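You operate a simulated robot arm through the tools that you are given. There is no shell and no other tool.

Carry out the task below with a simulated robot arm. There is one attempt and no reset: what you move stays moved.

TASK
Make porridge in the saucepan of milk on the small zone.
Fine: pour from the oats canister till it is down to 250 ml and stand it back. Turn to 90, stir with the wooden spoon, lay it back and switch off once it has thickened. Set down upright: clear canister.

The check looks at the end state, three seconds after you hand in, the way a careful person would. Anything else that was tipped, shoved, dropped, spilled or broken makes it a failure.

THE ROBOT
A 6-joint arm with a fingered hand, fixed in place. Base frame: the origin is on the floor under the middle of its stand, x ahead of it, y to its left, z up; the work surface is at about z = 906. Lengths are in mm, angles in degrees, forces in N, time in s.
With the tool pointing down near the work surface it reaches from about 400 to 940 mm from the base axis. Its first joint turns from -166.0 to 166.0 degrees. Payload 5 kg.
Tool frame: the origin (TCP) lies between the finger pads and is the grasp point; the fingertips stand 37 mm ahead of it; z points along the fingers, y is the line along which they close. The gripper opens to 124 mm; its body begins 43 mm behind the TCP. The gripper is a hand of 3 fingers: y runs from the thumb to the fingers, the wrist lies at [-21, -125, -215] in the tool frame.
Orientation is told as [roll, pitch, yaw] about the base's x, y, z axes, in that order, counted from this pose: with the fingers straight down and the wrist toward the robot, the tool's x, y and z point along [0, 1, 0], [1, 0, 0] and [0, 0, -1] of the base frame.

THE INTERFACE
- The arm moves only by the tool step_arm. Its argument "deltas" is a list of rows, each a list of 2 entries, a list of its own where there are three numbers: the shift along the tool's x, y, z in mm, then the turn, a rotation vector about the tool's x, y, z in degrees. In form: [[[dx, dy, dz], [rx, ry, rz]], ...]. A call has 1 to 20 rows; each row shifts and turns the commanded pose from where the row before left it, along the tool's axes as they then stand. A row lasts 0.2 s, in which the tool goes at most 50 mm and 8.6 degrees; a call with a longer step from one row to the next is refused whole. A pose out of reach is approached as far as the arm can. The call stops where the force on the tool passes 40 N (or 10 N more than at its start, if that is more) or the arm is blocked; 0.2 s more then pass. In this call time passes only in rows, and 0.2 s behind the last. The reply holds the time, the measured pose of the TCP, the force on the tool along the base axes, the opening and the grip force, in the units named above and with some noise, with the torque about the TCP (base axes, N m) and any sound that the robot's microphone picked up.
- Cameras (640 x 400 px; columns grow to the right, rows downward): "scene" is fixed at [219.4, 650.1, 1543.5]; the picture's right is [-0.79, -0.61, 0.00], its down [-0.31, 0.40, -0.86] and it looks along [0.53, -0.68, -0.50] (base axes); focal length 346 px, centre (320, 200). "wrist" rides on the gripper at [72, -104, -154] in the tool frame; the picture's right is [-0.83, 0.26, -0.49], its down [-0.51, -0.72, 0.47] and it looks along [-0.23, 0.64, 0.73] (tool axes); focal length 243 px, centre (320, 200). There is no depth. A picture from a camera that has moved, and an enlarged one, comes with that camera's place and axes in the base frame and with its lens.
- grab_frame(camera): a new picture of that camera. It takes no simulated time.
- set_fingers(index, middle, thumb_bend, thumb_turn): sets how far each is bent, from 0 (flat) to 1 (curled in); at 0.3 the hand is open as for a grip, at 0.7 the pads meet at the TCP. One left out holds its place. A second passes; each finger stops where it meets its share of the squeeze, and holds until it gets a number again. It is the only way to open and close the hand. It gives what a move gives, with no picture; readings hold the bend of each and the force on the fingers (four entries, about 0 where the hand has none), thumb and palm. thumb_turn goes from beside the hand (0) to across from the fingers (1), as for a grip.
- enlarge(camera, box): a new picture of the part [left, top, right, bottom] of that camera's present view, enlarged. It takes no simulated time.
- close_job(): hands the job in; it is judged then, once.

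Places have to be worked out from the pictures, the camera data and where the tool is seen. Open the gripper and draw the arm clear of the work before you hand the job in, unless the task says otherwise.

The tools are called after ">>>" as a command line: name --argument value ..., lists and objects as JSON in quotes. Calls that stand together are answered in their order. step_arm: Moves the arm, as the interface text tells. Its arguments: {"type":"object","properties":{"deltas":{"type":"array","items":{"type":"array"}}},"required":["deltas"]} The other tools are called the same way: set_fingers (index, middle, thumb_bend, thumb_turn) moves the fingers one by one; grab_frame (camera) takes a picture; enlarge (camera, box) takes an enlarged picture of a part of a camera's view; close_job () hands the job in.

At the start:

```text
clock: 0.0
tool_pos: [739.4, -91.0, 1227.5]
tcp_rot: [0.0, 0.1, 0.0]
contact_force: [-0.8, -0.3, -0.6]
wrist_torque: [0.0, 0.01, 0.0]
width: 123.3
grasp_force: 0.1
shape: jaw
bend: [0.3, 0.3, 0.3, 0.98]
finger forces: [0.1, 0.0, 0.0, 0.1, 0.0, 0.1]
```

scene: 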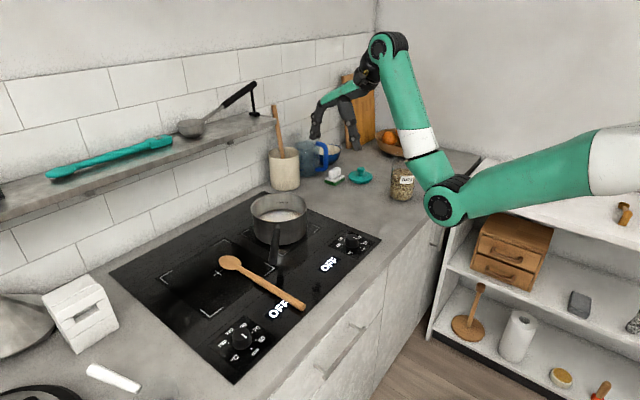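
wrist: 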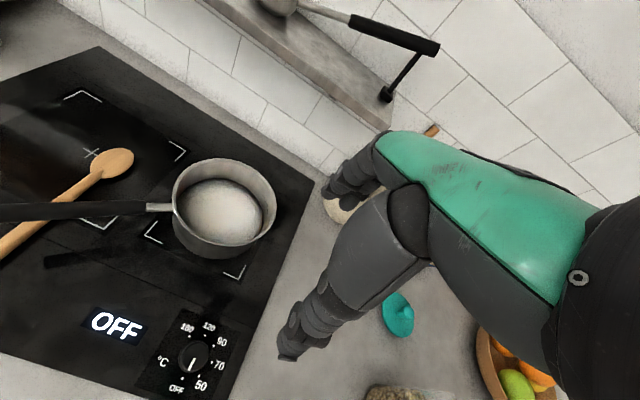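

I start by looking closely at the canister, the hob with its knobs and the spoon before moving anything.

>>> enlarge --camera "scene" --box '[260, 100, 460, 225]'

>>> enlarge --camera "scene" --box '[200, 180, 400, 305]'

>>> enlarge --camera "scene" --box '[180, 250, 340, 350]'

>>> enlarge --camera "scene" --box '[370, 140, 450, 210]'

>>> enlarge --camera "wrist" --box '[40, 270, 280, 400]'

```text
3.20 times, centred on (360, 162) of scene
camera zoom: at [219.4, 650.1, 1543.5], right [-0.79, -0.61, 0.0], down [-0.31, 0.4, -0.86], along [0.53, -0.68, -0.5], focal length 1108 px, centre (192, 320)
```

zoom: 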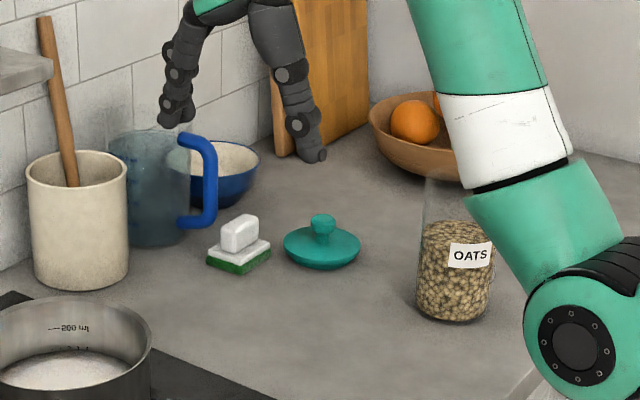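

```text
3.20 times, centred on (300, 242) of scene
camera zoom: at [219.4, 650.1, 1543.5], right [-0.79, -0.61, 0.0], down [-0.31, 0.4, -0.86], along [0.53, -0.68, -0.5], focal length 1108 px, centre (384, 64)
```

zoom: 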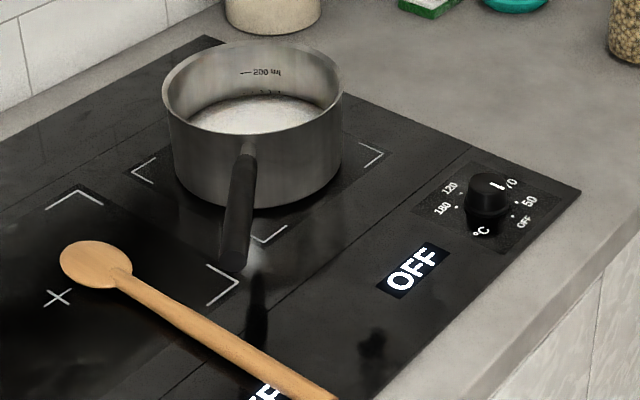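

```text
4.00 times, centred on (260, 300) of scene
camera zoom: at [219.4, 650.1, 1543.5], right [-0.79, -0.61, 0.0], down [-0.31, 0.4, -0.86], along [0.53, -0.68, -0.5], focal length 1386 px, centre (560, -200)
```

zoom: 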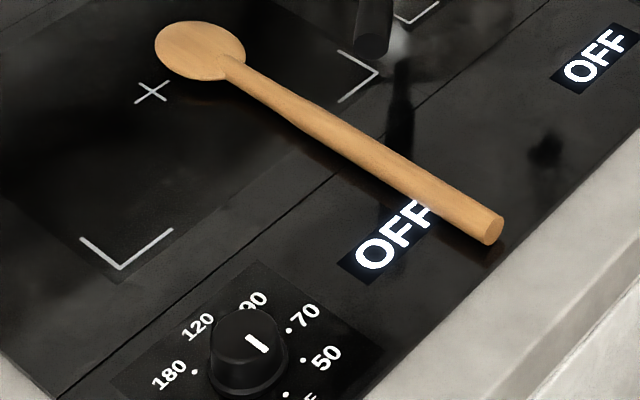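

```text
5.71 times, centred on (410, 175) of scene
camera zoom: at [219.4, 650.1, 1543.5], right [-0.79, -0.61, 0.0], down [-0.31, 0.4, -0.86], along [0.53, -0.68, -0.5], focal length 1979 px, centre (-194, 343)
```

zoom: 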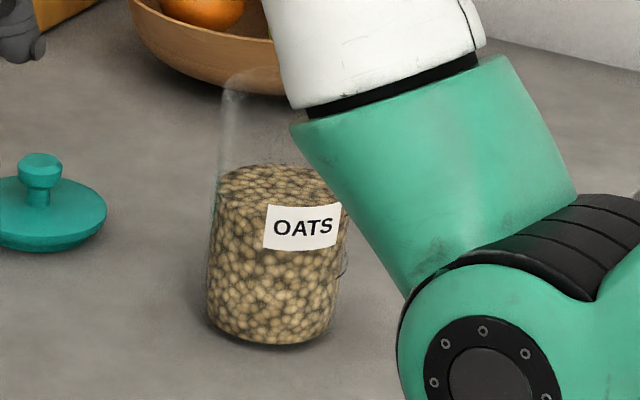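

```text
2.67 times, centred on (160, 335) of wrist
camera zoom: at [634.2, -19.0, 1380.6], right [0.26, -0.83, 0.49], down [-0.72, -0.51, -0.47], along [0.64, -0.23, -0.73], focal length 647 px, centre (747, -160)
```

zoom: 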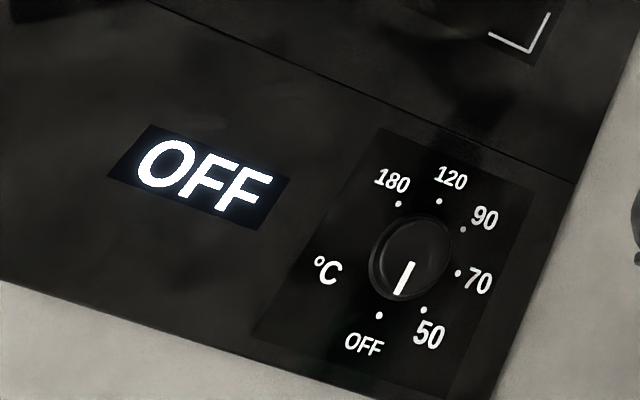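

The dial dots fit a circle centred at about (650,-65) with 45° spacing; OFF points to -x and 90 to (+x,-y), so it needs +135° seen from above. The canister stands near (681,-449), so I move there at height and yaw the hand for a side grip.

>>> step_arm --deltas '[[[-40.4, -26.9, 0], [0, 0, 0]], [[-40.4, -26.9, 0], [0, 0, 0]], [[-40.4, -26.9, 0], [0, 0, 0]], [[-40.4, -26.9, 0], [0, 0, 0]], [[-40.4, -26.9, 0], [0, 0, 0]], [[-40.4, -26.9, 0], [0, 0, 0]], [[-40.4, -26.9, 0], [0, 0, 0]], [[0, 0, 0], [0, 0, -8.5]], [[0, 0, 0], [0, 0, -8.5]], [[0, 0, 0], [0, 0, -8.5]], [[0, 0, 0], [0, 0, -8.5]], [[0, 0, 0], [0, 0, -8.5]], [[0, 0, 0], [0, 0, -8.5]], [[0, 0, 0], [0, 0, -8.5]]]'

```text
clock: 3.0
tool_pos: [650.2, -421.5, 1152.3]
tcp_rot: [0.0, -0.1, 59.5]
contact_force: [-0.7, 0.2, 0.9]
wrist_torque: [0.03, 0.02, -0.02]
width: 123.8
grasp_force: 0.1
shape: jaw
bend: [0.3, 0.3, 0.3, 0.98]
finger forces: [0.0, 0.1, 0.0, 0.0, 0.0, 0.0]
out of reach, approached as far as the arm can: row 2, 3, 4, 5, 6, 8, 9, 10, 11, 12, 13, 14
```

The arm could not reach the high close-in pose; I look at the state before going on.

>>> grab_frame --camera "scene"

>>> grab_frame --camera "wrist"

```text
taken
```

scene: 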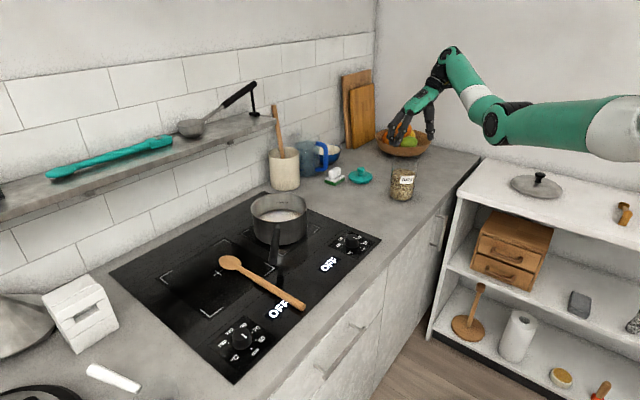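

```text
taken
camera wrist: at [534.3, -475.1, 1305.4], right [0.85, -0.19, 0.49], down [0.07, -0.88, -0.47], along [0.52, 0.44, -0.73], focal length 243 px, centre (320, 200)
```

wrist: 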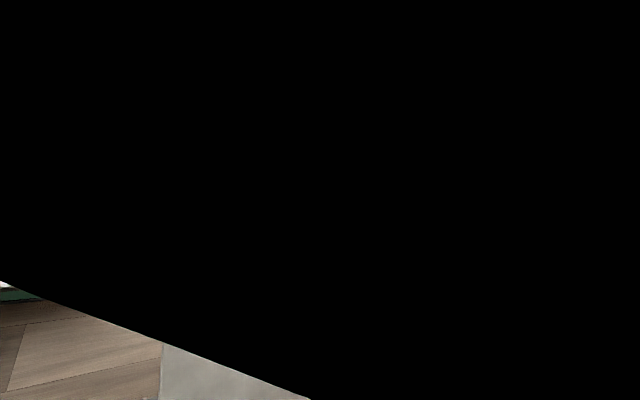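

The camera view is blocked by an arm link but the scene view now shows the canister fully; I zoom in on it.

>>> enlarge --camera "scene" --box '[370, 145, 434, 209]'

>>> enlarge --camera "scene" --box '[340, 30, 500, 210]'

>>> enlarge --camera "scene" --box '[230, 70, 400, 180]'

```text
6.25 times, centred on (402, 177) of scene
camera zoom: at [219.4, 650.1, 1543.5], right [-0.79, -0.61, 0.0], down [-0.31, 0.4, -0.86], along [0.53, -0.68, -0.5], focal length 2165 px, centre (-192, 344)
```

zoom: 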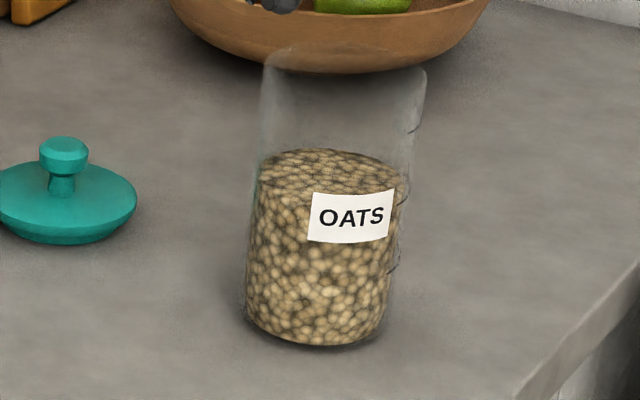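

```text
2.22 times, centred on (420, 120) of scene
camera zoom: at [219.4, 650.1, 1543.5], right [-0.79, -0.61, 0.0], down [-0.31, 0.4, -0.86], along [0.53, -0.68, -0.5], focal length 770 px, centre (98, 378)
```

zoom: 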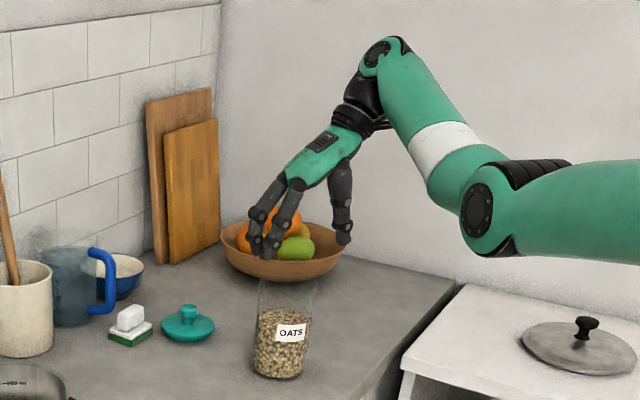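

```text
3.64 times, centred on (315, 125) of scene
camera zoom: at [219.4, 650.1, 1543.5], right [-0.79, -0.61, 0.0], down [-0.31, 0.4, -0.86], along [0.53, -0.68, -0.5], focal length 1260 px, centre (338, 473)
```

zoom: 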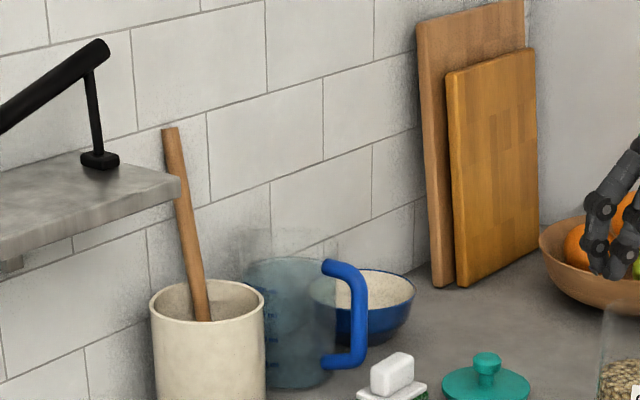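

The ticks on the canister seem to be on its robot-facing side. I test with a null row whether the commanded pose is still beyond reach or has been reset to the measured one.

>>> step_arm --deltas '[[[0, 0, 0], [0, 0, 0]]]'

```text
clock: 3.4
tool_pos: [650.4, -421.1, 1152.6]
tcp_rot: [-0.1, 0.0, 59.4]
contact_force: [0.0, 0.0, -0.5]
wrist_torque: [0.02, -0.02, 0.03]
width: 124.0
grasp_force: 0.1
shape: jaw
bend: [0.3, 0.3, 0.3, 0.98]
finger forces: [0.1, 0.0, 0.0, 0.1, 0.0, 0.0]
```

The command resets to the measured pose, so I can go on from here. I now tilt the hand toward a forward-pointing pose (about tool y) and see whether the arm follows.

>>> step_arm --deltas '[[[0, 0, -20], [0, -8, 0]], [[0, 0, -20], [0, -8, 0]], [[0, 0, -20], [0, -8, 0]], [[0, 0, -20], [0, -8, 0]], [[0, 0, -20], [0, -8, 0]], [[0, 0, -20], [0, -8, 0]]]'

>>> grab_frame --camera "scene"

>>> grab_frame --camera "wrist"

```text
clock: 4.8
tool_pos: [615.3, -400.4, 1262.0]
tcp_rot: [-48.2, 0.0, 59.5]
contact_force: [0.6, -0.5, 0.1]
wrist_torque: [0.0, 0.01, -0.03]
width: 123.8
grasp_force: 0.1
shape: jaw
bend: [0.3, 0.3, 0.3, 0.98]
finger forces: [0.0, 0.0, 0.0, 0.0, 0.1, 0.0]
```

```text
taken
```

scene: 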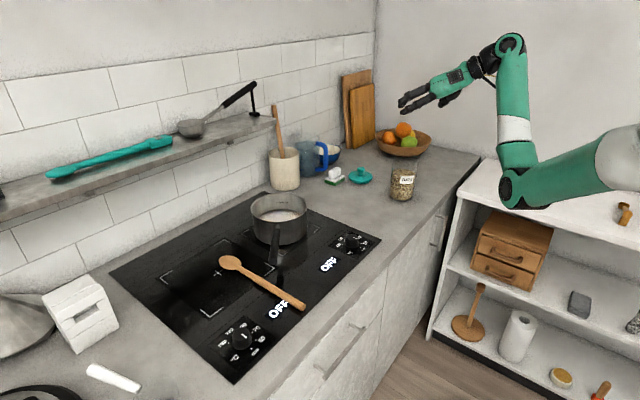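

```text
taken
camera wrist: at [420.3, -408.5, 1310.6], right [0.29, 0.13, 0.95], down [0.23, -0.97, 0.06], along [0.93, 0.2, -0.32], focal length 243 px, centre (320, 200)
```

wrist: 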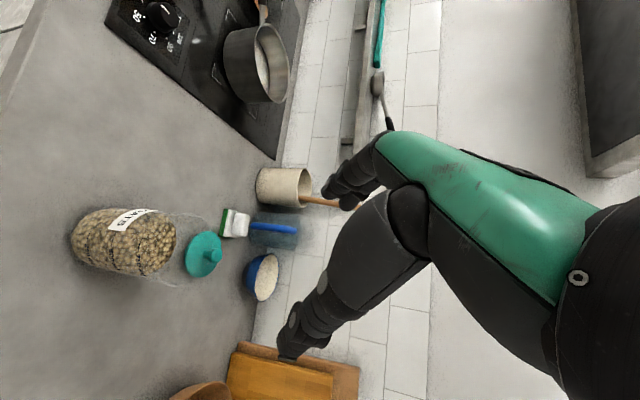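

The hand now points forward (tilt reached cleanly) and the wrist camera sees the canister from the robot side. I zoom in on its graduations.

>>> enlarge --camera "wrist" --box '[60, 195, 220, 295]'

>>> enlarge --camera "wrist" --box '[90, 0, 310, 130]'

```text
4.00 times, centred on (140, 245) of wrist
camera zoom: at [420.3, -408.5, 1310.6], right [0.29, 0.13, 0.95], down [0.23, -0.97, 0.06], along [0.93, 0.2, -0.32], focal length 970 px, centre (1040, 20)
```

zoom: 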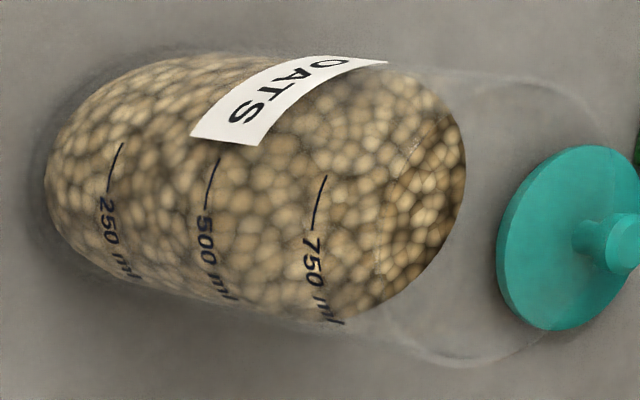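

```text
2.91 times, centred on (200, 65) of wrist
camera zoom: at [420.3, -408.5, 1310.6], right [0.29, 0.13, 0.95], down [0.23, -0.97, 0.06], along [0.93, 0.2, -0.32], focal length 706 px, centre (669, 593)
```

zoom: 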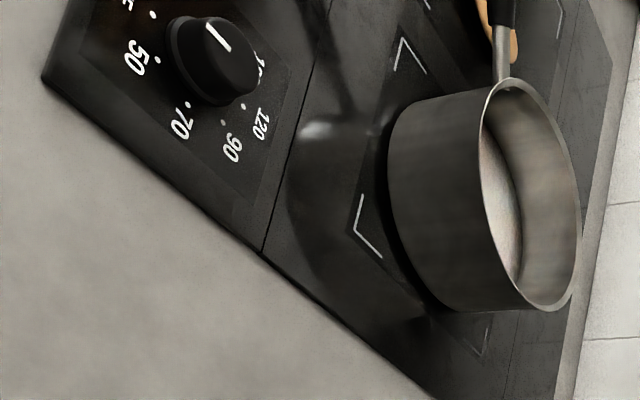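

Ticks read 250/500/750 ml and the oats stand a bit above 500 ml; triangulated, the canister axis is at about (674,-431), radius about 42, height about 162. I level the hand further (to about 12° below horizontal) and drop to a standoff in front of it.

>>> step_arm --deltas '[[[0, 0, 0], [0, -7.5, 0]], [[0, 0, 0], [0, -7.5, 0]], [[0, 0, 0], [0, -7.5, 0]], [[0, 0, 0], [0, -7.5, 0]], [[42, 0.6, -12], [0, 0, 0]], [[42, 0.6, -12], [0, 0, 0]], [[42, 0.6, -10], [0, 0, 0]], [[42, 0.6, 5], [0, 0, 0]]]'

>>> grab_frame --camera "scene"

>>> grab_frame --camera "wrist"

```text
clock: 6.6
tool_pos: [560.2, -366.0, 1105.1]
tcp_rot: [-78.1, 0.0, 59.4]
contact_force: [-0.4, -0.9, -0.4]
wrist_torque: [0.0, 0.03, -0.01]
width: 123.8
grasp_force: 0.1
shape: jaw
bend: [0.3, 0.3, 0.3, 0.97]
finger forces: [0.0, 0.0, 0.0, 0.0, 0.0, 0.0]
```

```text
taken
```

scene: 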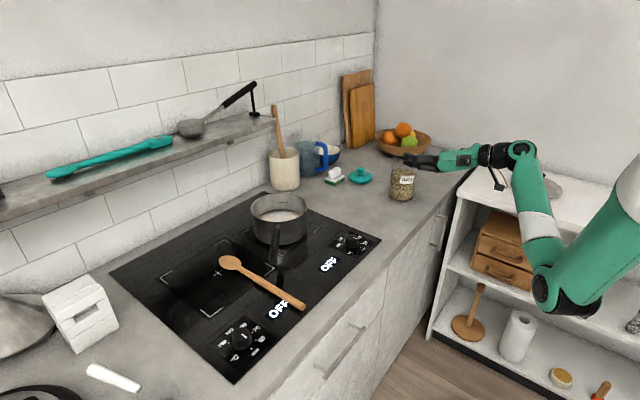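

```text
taken
camera wrist: at [364.4, -372.6, 1065.9], right [-0.13, 0.38, 0.91], down [0.12, -0.91, 0.4], along [0.98, 0.17, 0.08], focal length 243 px, centre (320, 200)
```

wrist: 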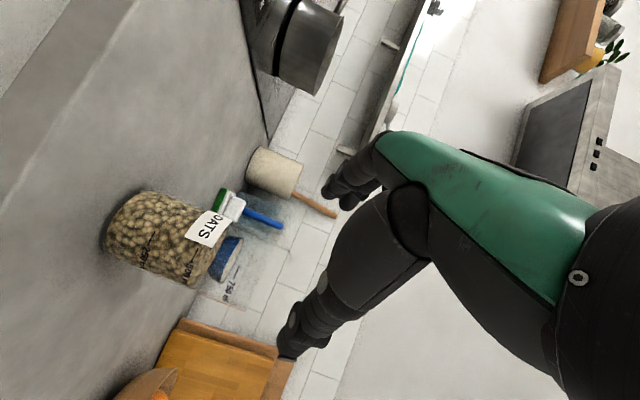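

Pose as planned, at z=1105 and about 130 mm short of the canister. I zoom in for the level reading and to refine the axis.

>>> enlarge --camera "wrist" --box '[90, 180, 270, 310]'

>>> enlarge --camera "scene" --box '[370, 120, 530, 220]'

```text
3.08 times, centred on (180, 245) of wrist
camera zoom: at [364.4, -372.6, 1065.9], right [-0.13, 0.38, 0.91], down [0.12, -0.91, 0.4], along [0.98, 0.17, 0.08], focal length 746 px, centre (751, 62)
```

zoom: 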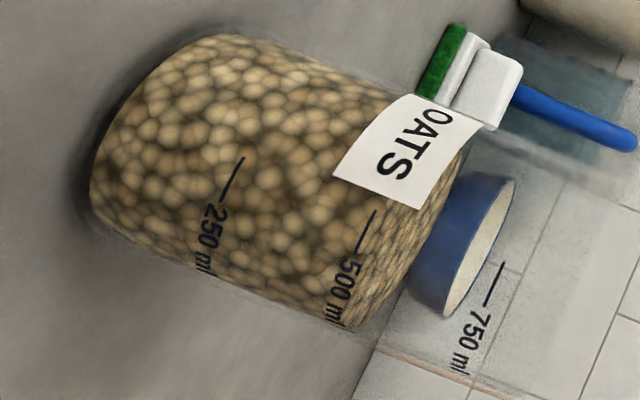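

```text
4.00 times, centred on (450, 170) of scene
camera zoom: at [219.4, 650.1, 1543.5], right [-0.79, -0.61, 0.0], down [-0.31, 0.4, -0.86], along [0.53, -0.68, -0.5], focal length 1386 px, centre (-200, 320)
```

zoom: 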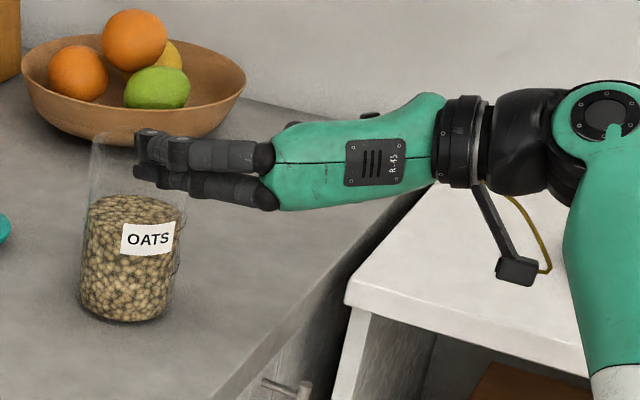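

The ray from this view confirms the axis at y≈-431. I descend to z≈1018 and advance 80 mm, then check the finger clearance.

>>> step_arm --deltas '[[[42.6, 0, 9], [0, 0, 0]], [[42.6, 0, 9], [0, 0, 0]], [[-4.2, 0.5, 19.6], [0, 0, 0]], [[-4.2, 0.5, 19.6], [0, 0, 0]], [[-4.2, 0.5, 19.6], [0, 0, 0]], [[-4.2, 0.5, 19.6], [0, 0, 0]]]'

>>> enlarge --camera "scene" --box '[370, 120, 530, 220]'

>>> grab_frame --camera "wrist"

```text
clock: 8.0
tool_pos: [631.0, -403.0, 1016.4]
tcp_rot: [-78.1, 0.0, 59.4]
contact_force: [0.1, 0.3, -0.1]
wrist_torque: [0.02, 0.02, -0.02]
width: 123.6
grasp_force: 0.0
shape: jaw
bend: [0.3, 0.3, 0.3, 0.97]
finger forces: [0.0, 0.0, 0.1, 0.1, 0.0, 0.0]
```

```text
4.00 times, centred on (450, 170) of scene
camera zoom: at [219.4, 650.1, 1543.5], right [-0.79, -0.61, 0.0], down [-0.31, 0.4, -0.86], along [0.53, -0.68, -0.5], focal length 1386 px, centre (-200, 320)
```

zoom: 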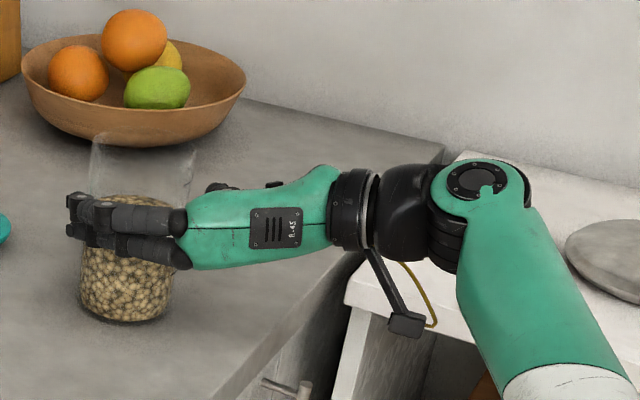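

```text
taken
camera wrist: at [435.4, -411.5, 976.8], right [-0.13, 0.38, 0.91], down [0.12, -0.91, 0.4], along [0.98, 0.16, 0.07], focal length 243 px, centre (320, 200)
```

wrist: 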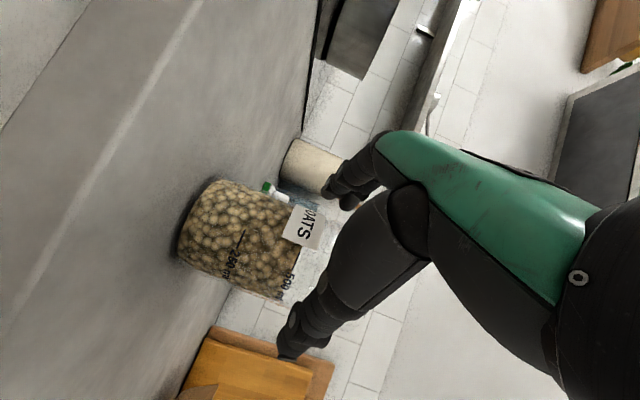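

Fingers straddle the canister with clearance. I zoom for the level reading from near its own height before moving the last 40 mm.

>>> enlarge --camera "wrist" --box '[170, 165, 330, 315]'

>>> step_arm --deltas '[[[-2.8, -0.7, 13], [0, 0, 0]], [[-2.7, -0.7, 13], [0, 0, 0]], [[-2.7, -0.7, 13], [0, 0, 0]]]'

>>> enlarge --camera "scene" --box '[370, 120, 530, 220]'

>>> grab_frame --camera "wrist"

```text
2.67 times, centred on (250, 240) of wrist
camera zoom: at [435.4, -411.5, 976.8], right [-0.13, 0.38, 0.91], down [0.12, -0.91, 0.4], along [0.98, 0.16, 0.07], focal length 647 px, centre (507, 93)
```

zoom: 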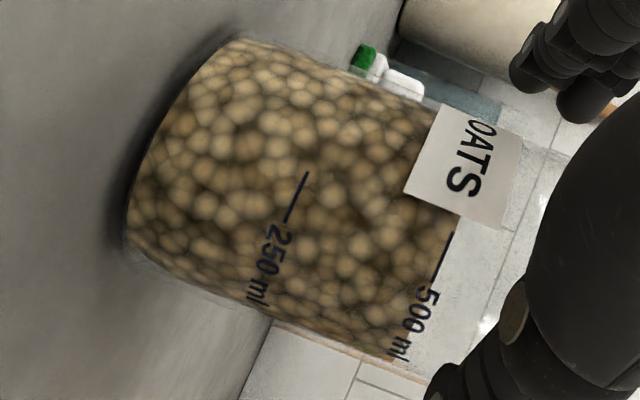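

```text
clock: 8.8
tool_pos: [665.7, -427.9, 1016.2]
tcp_rot: [-78.0, 0.0, 59.6]
contact_force: [0.0, 0.2, -0.7]
wrist_torque: [0.02, 0.03, -0.02]
width: 123.9
grasp_force: 0.1
shape: jaw
bend: [0.3, 0.3, 0.3, 0.97]
finger forces: [0.0, 0.1, 0.0, 0.0, 0.0, 0.0]
```

```text
4.00 times, centred on (450, 170) of scene
camera zoom: at [219.4, 650.1, 1543.5], right [-0.79, -0.61, 0.0], down [-0.31, 0.4, -0.86], along [0.53, -0.68, -0.5], focal length 1386 px, centre (-200, 320)
```

zoom: 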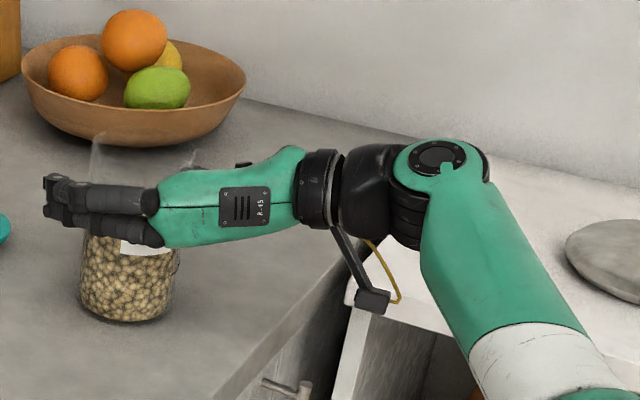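

```text
taken
camera wrist: at [470.3, -434.0, 976.8], right [-0.13, 0.38, 0.91], down [0.12, -0.91, 0.4], along [0.98, 0.16, 0.07], focal length 243 px, centre (320, 200)
```

wrist: 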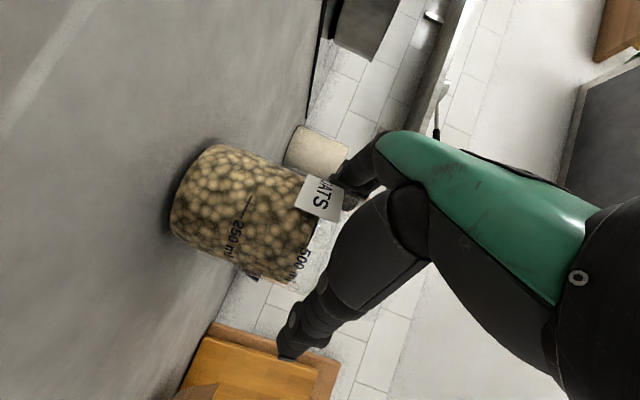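

The level is right at the 500 tick now; the palm has not touched. I close the fingers and thumb on the canister.

>>> set_fingers --index 0.42 --middle 0.42 --thumb_bend 0.42

>>> set_fingers --index 0.65 --middle 0.65 --thumb_bend 0.65

>>> enlarge --camera "scene" --box '[370, 120, 530, 220]'

>>> grab_frame --camera "wrist"

```text
clock: 9.8
tool_pos: [666.1, -427.9, 1015.8]
tcp_rot: [-78.0, 0.0, 59.5]
contact_force: [-0.4, -0.7, 0.2]
wrist_torque: [0.04, 0.03, -0.02]
width: 101.4
grasp_force: 4.9
shape: fingers
bend: [0.4, 0.42, 0.39, 0.97]
finger forces: [4.1, 0.0, 0.0, 0.0, 5.1, 0.0]
```

```text
clock: 10.8
tool_pos: [666.1, -427.7, 1017.3]
tcp_rot: [-78.0, 0.0, 59.5]
contact_force: [-0.1, -2.1, 3.9]
wrist_torque: [-0.26, 0.07, 0.08]
width: 91.5
grasp_force: 35.0
shape: fingers
bend: [0.38, 0.52, 0.5, 0.97]
finger forces: [18.5, 13.7, 0.0, 0.0, 37.9, 0.0]
```

```text
4.00 times, centred on (450, 170) of scene
camera zoom: at [219.4, 650.1, 1543.5], right [-0.79, -0.61, 0.0], down [-0.31, 0.4, -0.86], along [0.53, -0.68, -0.5], focal length 1386 px, centre (-200, 320)
```

zoom: 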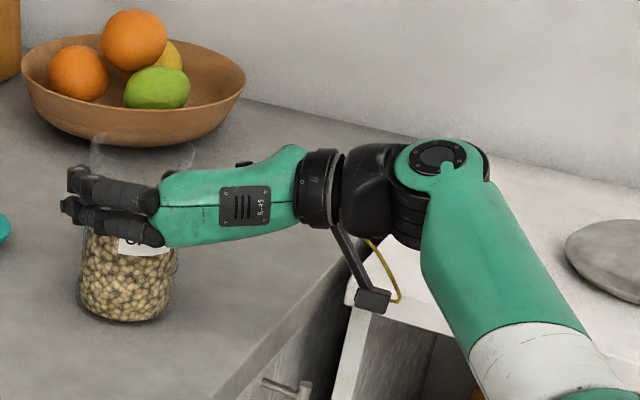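

```text
taken
camera wrist: at [470.2, -434.2, 977.3], right [-0.13, 0.38, 0.91], down [0.12, -0.91, 0.4], along [0.98, 0.16, 0.08], focal length 243 px, centre (320, 200)
```

wrist: 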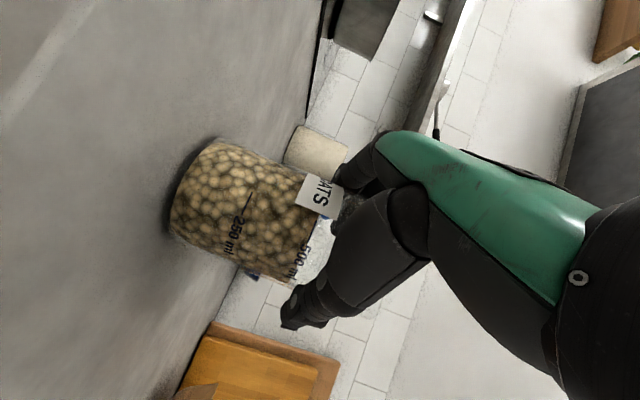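

Gripped at 35 N with the canister still upright. I lift gently 30 mm and check that it hangs straight.

>>> step_arm --deltas '[[[-9.8, 0, -2.1], [0, 0, 0]], [[-9.8, 0, -2.1], [0, 0, 0]], [[-9.8, 0, -2.1], [0, 0, 0]]]'

>>> enlarge --camera "scene" --box '[370, 120, 530, 220]'

>>> enlarge --camera "wrist" --box '[150, 115, 350, 315]'

```text
clock: 11.6
tool_pos: [665.3, -428.9, 1046.6]
tcp_rot: [-78.0, 0.0, 59.5]
contact_force: [0.5, 0.3, -2.4]
wrist_torque: [-0.01, 0.01, -0.02]
width: 91.0
grasp_force: 33.8
shape: fingers
bend: [0.38, 0.53, 0.51, 0.96]
finger forces: [19.5, 12.7, 0.1, 0.0, 35.2, 0.0]
```

```text
4.00 times, centred on (450, 170) of scene
camera zoom: at [219.4, 650.1, 1543.5], right [-0.79, -0.61, 0.0], down [-0.31, 0.4, -0.86], along [0.53, -0.68, -0.5], focal length 1386 px, centre (-200, 320)
```

zoom: 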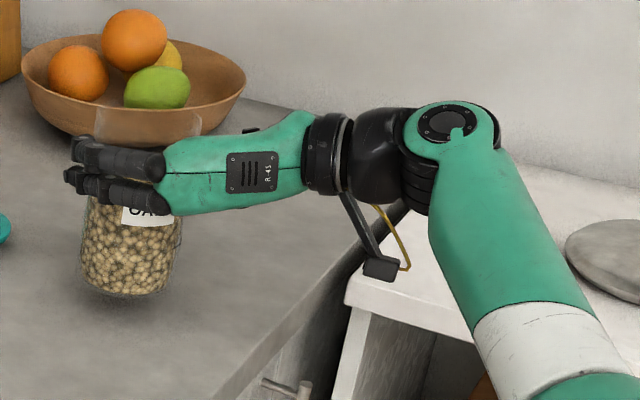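

```text
2.00 times, centred on (250, 215) of wrist
camera zoom: at [469.3, -434.3, 1007.4], right [-0.13, 0.38, 0.91], down [0.12, -0.91, 0.4], along [0.98, 0.16, 0.07], focal length 485 px, centre (460, 170)
```

zoom: 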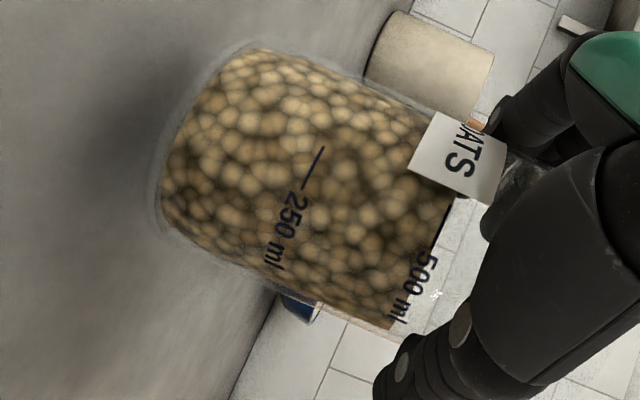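

The lift is clean and the load is light (about 0.25 kg). I raise it further and carry it sideways to just right of the pan (centre estimated near (858,16), rim z≈995), keeping it upright.

>>> step_arm --deltas '[[[-33.6, 0, -7.1], [0, 0, 0]], [[-33.6, 0, -7.1], [0, 0, 0]], [[-33.6, 0, -7.1], [0, 0, 0]], [[1, 33.8, -4.7], [0, 0, 0]], [[1, 33.8, -4.7], [0, 0, 0]], [[1, 33.8, -4.7], [0, 0, 0]], [[1, 33.8, -4.7], [0, 0, 0]], [[1, 33.8, -4.7], [0, 0, 0]], [[1, 33.8, -4.7], [0, 0, 0]]]'

>>> grab_frame --camera "scene"

>>> grab_frame --camera "wrist"

```text
clock: 13.6
tool_pos: [742.2, -237.2, 1148.3]
tcp_rot: [-78.1, 0.0, 59.4]
contact_force: [-1.0, -0.1, -3.5]
wrist_torque: [-0.02, 0.03, 0.0]
width: 91.3
grasp_force: 33.6
shape: fingers
bend: [0.38, 0.53, 0.52, 0.95]
finger forces: [19.2, 13.1, 0.1, 0.0, 35.0, 0.1]
```

```text
taken
```

scene: 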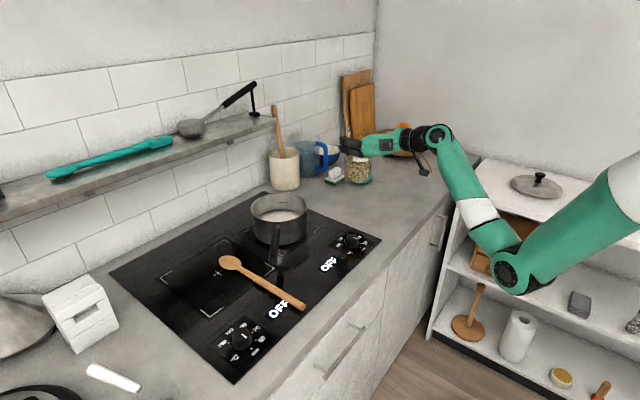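

```text
taken
camera wrist: at [546.9, -243.8, 1109.7], right [-0.13, 0.38, 0.91], down [0.12, -0.91, 0.4], along [0.98, 0.16, 0.07], focal length 243 px, centre (320, 200)
```

wrist: 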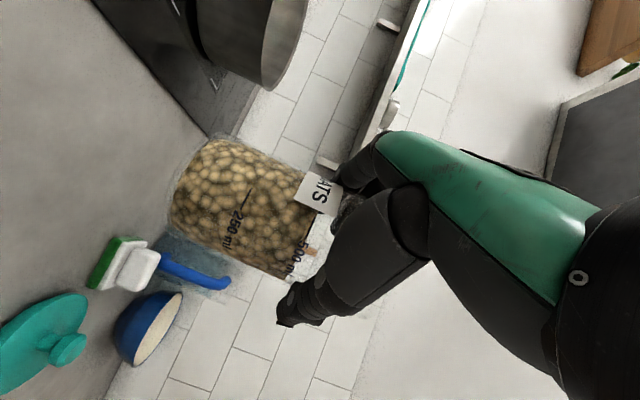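

The carry is steady. I finish the sideways move to the right side of the pan.

>>> step_arm --deltas '[[[1, 33.5, -4.5], [0, 0, 0]], [[1, 33.5, -4.5], [0, 0, 0]], [[1, 33.5, -4.5], [0, 0, 0]], [[1, 33.5, -4.5], [0, 0, 0]], [[1, 33.5, -4.5], [0, 0, 0]]]'

>>> grab_frame --camera "scene"

>>> grab_frame --camera "wrist"

```text
clock: 14.8
tool_pos: [807.9, -83.4, 1146.8]
tcp_rot: [-78.0, 0.0, 59.5]
contact_force: [-0.8, -1.3, -2.9]
wrist_torque: [0.0, 0.0, -0.05]
width: 90.9
grasp_force: 33.2
shape: fingers
bend: [0.37, 0.53, 0.52, 0.95]
finger forces: [19.1, 13.1, 0.0, 0.1, 34.8, 0.1]
```

```text
taken
```

scene: 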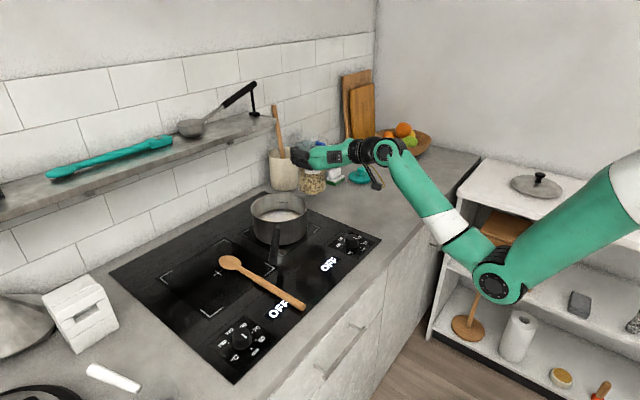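

```text
taken
camera wrist: at [613.4, -89.3, 1108.0], right [-0.13, 0.38, 0.91], down [0.12, -0.91, 0.4], along [0.98, 0.16, 0.07], focal length 243 px, centre (320, 200)
```

wrist: 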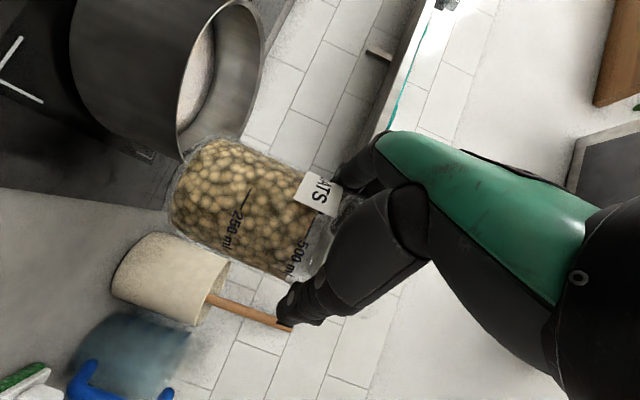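

Pan centre estimates average to about (864,16) with the rim near z=992–1000. I tip the canister 40° toward the pan (no spill expected yet) and look.

>>> step_arm --deltas '[[[0, 0, 0], [1.664, 0, -7.824]], [[0, 0, 0], [1.664, 0, -7.824]], [[0, 0, 0], [1.664, 0, -7.824]], [[0, 0, 0], [1.664, 0, -7.824]], [[0, 0, 0], [1.664, 0, -7.824]]]'

>>> grab_frame --camera "scene"

>>> grab_frame --camera "wrist"

```text
clock: 16.0
tool_pos: [809.4, -81.8, 1149.3]
tcp_rot: [-78.0, 40.1, 59.5]
contact_force: [-0.2, -0.1, -3.1]
wrist_torque: [0.1, -0.03, 0.02]
width: 90.6
grasp_force: 33.6
shape: fingers
bend: [0.37, 0.53, 0.52, 0.95]
finger forces: [20.0, 13.4, 0.0, 0.0, 33.4, 0.1]
```

```text
taken
```

scene: 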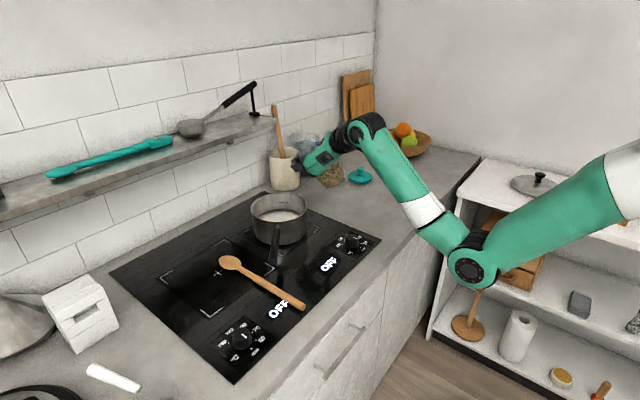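

```text
taken
camera wrist: at [612.7, -89.5, 1185.4], right [0.13, 0.84, 0.53], down [0.34, -0.54, 0.77], along [0.93, 0.08, -0.36], focal length 243 px, centre (320, 200)
```

wrist: 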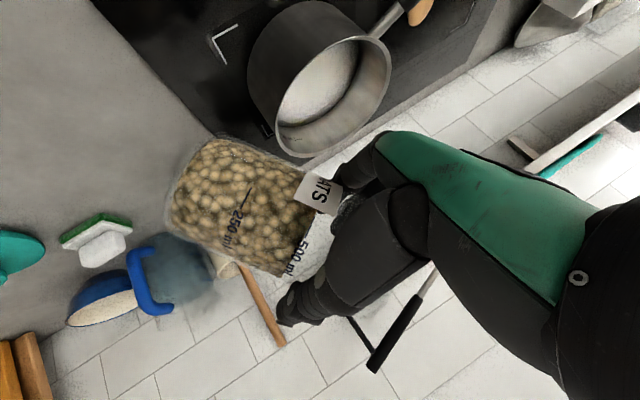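

Pan centre from this view agrees with (864,20). I shift so the lip comes over the pan middle, tip to 56° and lower toward the rim.

>>> step_arm --deltas '[[[-15.4, 20.6, -10.8], [0, 0, 0]], [[-15.3, 20.6, -10.8], [0, 0, 0]], [[0, 0, 0], [1.664, 0, -7.824]], [[0, 0, 0], [1.664, 0, -7.824]], [[12, 18, 2.6], [0, 0, 0]], [[12, 18, 2.6], [0, 0, 0]]]'

>>> grab_frame --camera "scene"

>>> grab_frame --camera "wrist"

```text
clock: 17.4
tool_pos: [824.4, -28.9, 1105.4]
tcp_rot: [-78.1, 56.1, 59.5]
contact_force: [-0.3, 0.2, -3.0]
wrist_torque: [0.14, -0.09, 0.02]
width: 90.3
grasp_force: 33.0
shape: fingers
bend: [0.37, 0.53, 0.52, 0.95]
finger forces: [19.9, 13.5, 0.0, 0.0, 32.8, 0.0]
```

```text
taken
```

scene: 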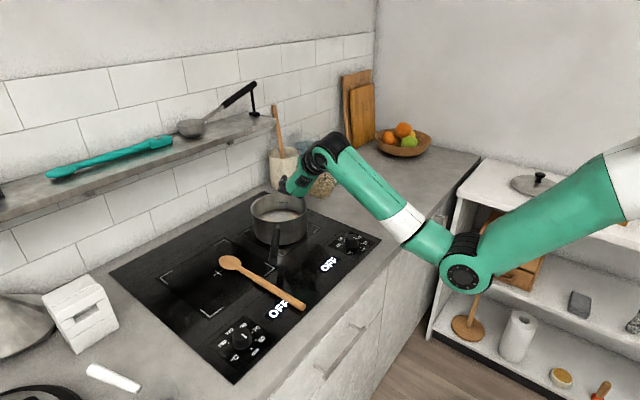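

```text
taken
camera wrist: at [635.3, -22.7, 1169.9], right [0.19, 0.94, 0.29], down [0.45, -0.35, 0.82], along [0.87, -0.03, -0.49], focal length 243 px, centre (320, 200)
```

wrist: 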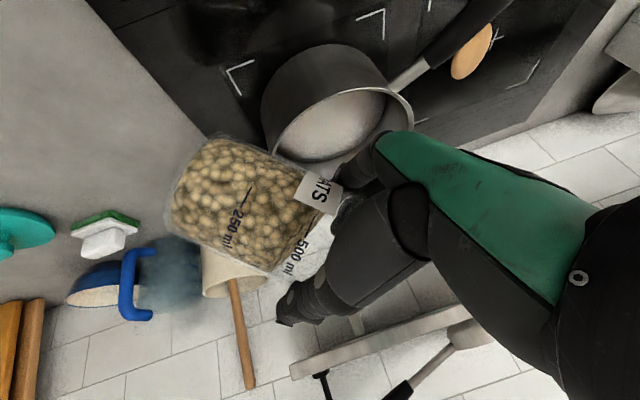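

At 56° and z=1105 nothing has spilled. I zoom into both views before tipping further.

>>> enlarge --camera "wrist" --box '[150, 40, 430, 300]'

>>> enlarge --camera "scene" --box '[230, 130, 390, 260]'

```text
1.54 times, centred on (290, 170) of wrist
camera zoom: at [635.3, -22.7, 1169.9], right [0.19, 0.94, 0.29], down [0.45, -0.35, 0.82], along [0.87, -0.03, -0.49], focal length 373 px, centre (366, 246)
```

zoom: 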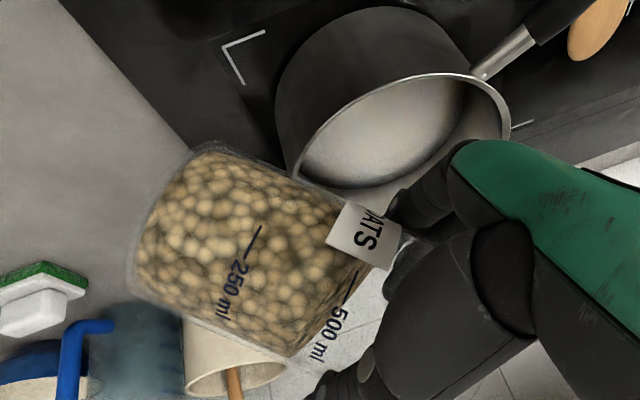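

```text
3.08 times, centred on (310, 195) of scene
camera zoom: at [219.4, 650.1, 1543.5], right [-0.79, -0.61, 0.0], down [-0.31, 0.4, -0.86], along [0.53, -0.68, -0.5], focal length 1066 px, centre (351, 215)
```

zoom: 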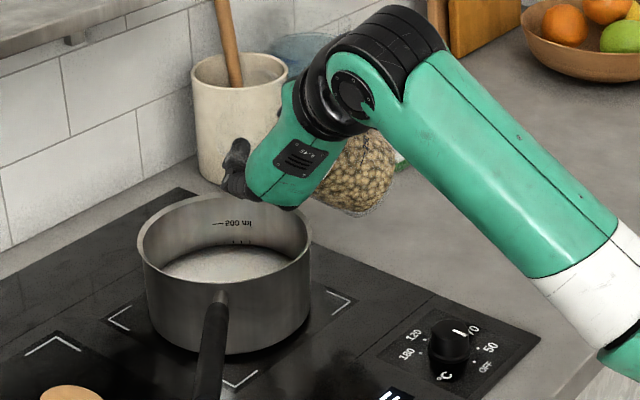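

The oats surface stays in the canister frame and none has left it. I lower 15 mm and tip to 64°.

>>> step_arm --deltas '[[[8.2, 12.4, 1.7], [0, 0, 0]], [[0, 0, 0], [0.832, 0, -3.912]], [[0, 0, 0], [0.832, 0, -3.912]]]'

>>> enlarge --camera "wrist" --box '[150, 40, 430, 300]'

>>> enlarge --camera "scene" --box '[230, 130, 390, 260]'

```text
clock: 18.2
tool_pos: [822.4, -28.0, 1089.1]
tcp_rot: [-78.0, 63.9, 59.7]
contact_force: [0.3, 1.5, -3.6]
wrist_torque: [0.11, -0.09, -0.03]
width: 90.8
grasp_force: 33.2
shape: fingers
bend: [0.37, 0.53, 0.52, 0.95]
finger forces: [20.1, 13.6, 0.0, 0.0, 32.7, 0.0]
```

```text
1.54 times, centred on (290, 170) of wrist
camera zoom: at [639.6, -14.1, 1166.7], right [0.21, 0.96, 0.17], down [0.51, -0.25, 0.82], along [0.83, -0.09, -0.54], focal length 373 px, centre (366, 246)
```

zoom: 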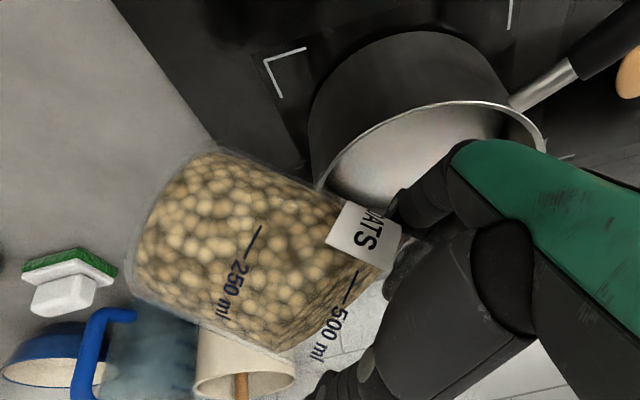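

```text
3.08 times, centred on (310, 195) of scene
camera zoom: at [219.4, 650.1, 1543.5], right [-0.79, -0.61, 0.0], down [-0.31, 0.4, -0.86], along [0.53, -0.68, -0.5], focal length 1066 px, centre (351, 215)
```

zoom: 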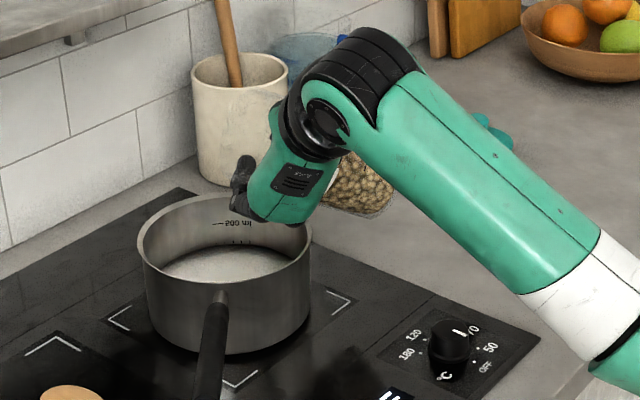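

The surface has begun to shift toward the lip, with some angle of repose. I tip on to 80° and look.

>>> step_arm --deltas '[[[0, 0, 0], [0.832, 0, -3.912]], [[0, 0, 0], [0.832, 0, -3.912]], [[0, 0, 0], [0.832, 0, -3.912]], [[0, 0, 0], [0.832, 0, -3.912]]]'

>>> enlarge --camera "wrist" --box '[150, 40, 430, 300]'

>>> enlarge --camera "scene" --box '[230, 130, 390, 260]'

```text
clock: 19.2
tool_pos: [823.7, -28.3, 1090.5]
tcp_rot: [-77.8, 80.1, 59.7]
contact_force: [0.0, 0.5, -3.1]
wrist_torque: [0.12, -0.09, 0.0]
width: 90.7
grasp_force: 33.5
shape: fingers
bend: [0.37, 0.53, 0.52, 0.95]
finger forces: [20.1, 13.7, 0.0, 0.0, 32.4, 0.1]
```

```text
1.54 times, centred on (290, 170) of wrist
camera zoom: at [651.6, 6.5, 1186.7], right [0.21, 0.97, -0.1], down [0.62, -0.06, 0.78], along [0.75, -0.23, -0.62], focal length 373 px, centre (366, 246)
```

zoom: 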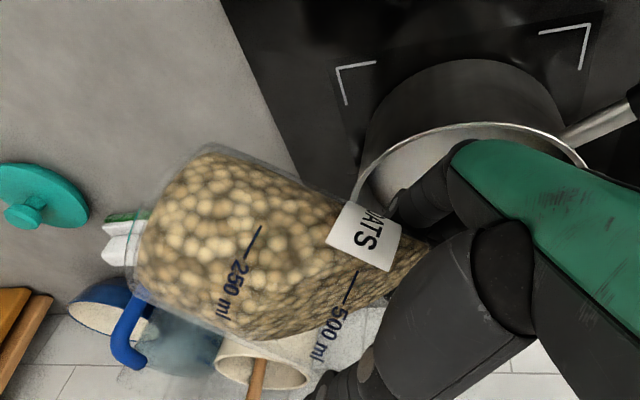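

```text
3.08 times, centred on (310, 195) of scene
camera zoom: at [219.4, 650.1, 1543.5], right [-0.79, -0.61, 0.0], down [-0.31, 0.4, -0.86], along [0.53, -0.68, -0.5], focal length 1066 px, centre (351, 215)
```

zoom: 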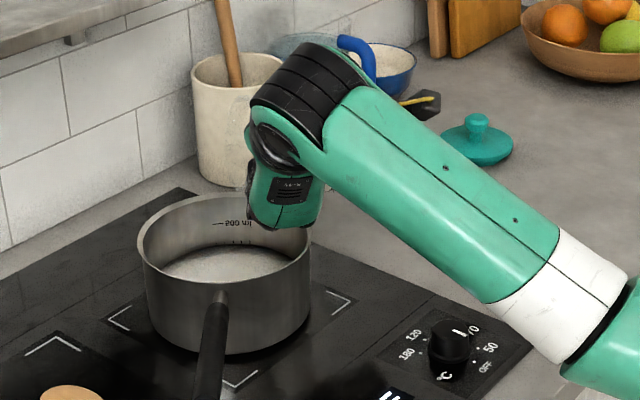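

The lip projects right over the pan centre and the oats slope is nearing it. I tip in small increments to 88°.

>>> step_arm --deltas '[[[0, 0, 0], [0.416, 0, -1.956]], [[0, 0, 0], [0.416, 0, -1.956]], [[0, 0, 0], [0.416, 0, -1.956]], [[0, 0, 0], [0.416, 0, -1.956]]]'

>>> enlarge --camera "wrist" --box '[150, 40, 430, 300]'

>>> enlarge --camera "scene" --box '[230, 130, 390, 260]'

```text
clock: 20.2
tool_pos: [823.5, -28.4, 1091.3]
tcp_rot: [-77.7, 87.9, 59.8]
contact_force: [0.4, 0.5, -3.0]
wrist_torque: [0.13, -0.05, 0.02]
width: 90.7
grasp_force: 33.5
shape: fingers
bend: [0.37, 0.53, 0.52, 0.95]
finger forces: [20.2, 13.7, 0.0, 0.1, 32.2, 0.0]
```

```text
1.54 times, centred on (290, 170) of wrist
camera zoom: at [658.9, 18.3, 1193.1], right [0.2, 0.95, -0.23], down [0.68, 0.03, 0.74], along [0.71, -0.3, -0.64], focal length 373 px, centre (366, 246)
```

zoom: 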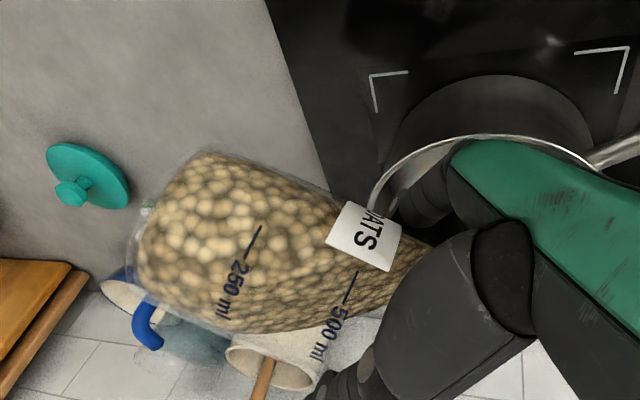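

```text
3.08 times, centred on (310, 195) of scene
camera zoom: at [219.4, 650.1, 1543.5], right [-0.79, -0.61, 0.0], down [-0.31, 0.4, -0.86], along [0.53, -0.68, -0.5], focal length 1066 px, centre (351, 215)
```

zoom: 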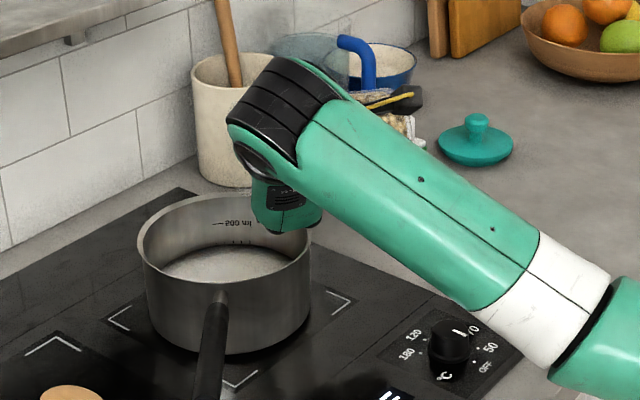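

Still holding at 88°. I tip 4° more in small steps and watch for flow.

>>> step_arm --deltas '[[[0, 0, 0], [0.416, 0, -1.956]], [[0, 0, 0], [0.416, 0, -1.956]], [[0, 0, 0], [0, 0, 0]]]'

>>> enlarge --camera "wrist" --box '[150, 40, 430, 300]'

>>> enlarge --camera "scene" --box '[230, 130, 390, 260]'

```text
clock: 21.0
tool_pos: [822.1, -28.5, 1090.9]
tcp_rot: [102.0, 88.0, -120.5]
contact_force: [1.0, -0.2, -3.6]
wrist_torque: [0.16, -0.06, 0.02]
width: 90.5
grasp_force: 32.5
shape: fingers
bend: [0.37, 0.53, 0.52, 0.95]
finger forces: [20.3, 13.6, 0.0, 0.1, 32.3, 0.1]
```

```text
1.54 times, centred on (290, 170) of wrist
camera zoom: at [662.8, 24.5, 1195.8], right [0.19, 0.94, -0.29], down [0.7, 0.08, 0.71], along [0.68, -0.34, -0.64], focal length 373 px, centre (366, 246)
```

zoom: 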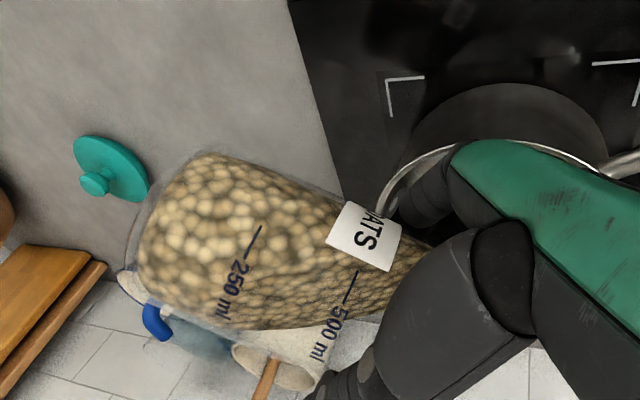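

```text
3.08 times, centred on (310, 195) of scene
camera zoom: at [219.4, 650.1, 1543.5], right [-0.79, -0.61, 0.0], down [-0.31, 0.4, -0.86], along [0.53, -0.68, -0.5], focal length 1066 px, centre (351, 215)
```

zoom: 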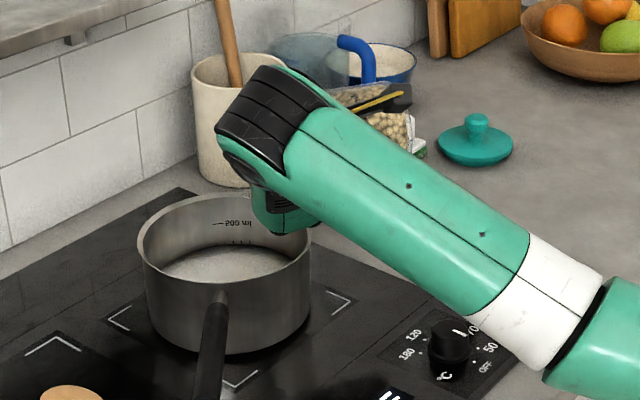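

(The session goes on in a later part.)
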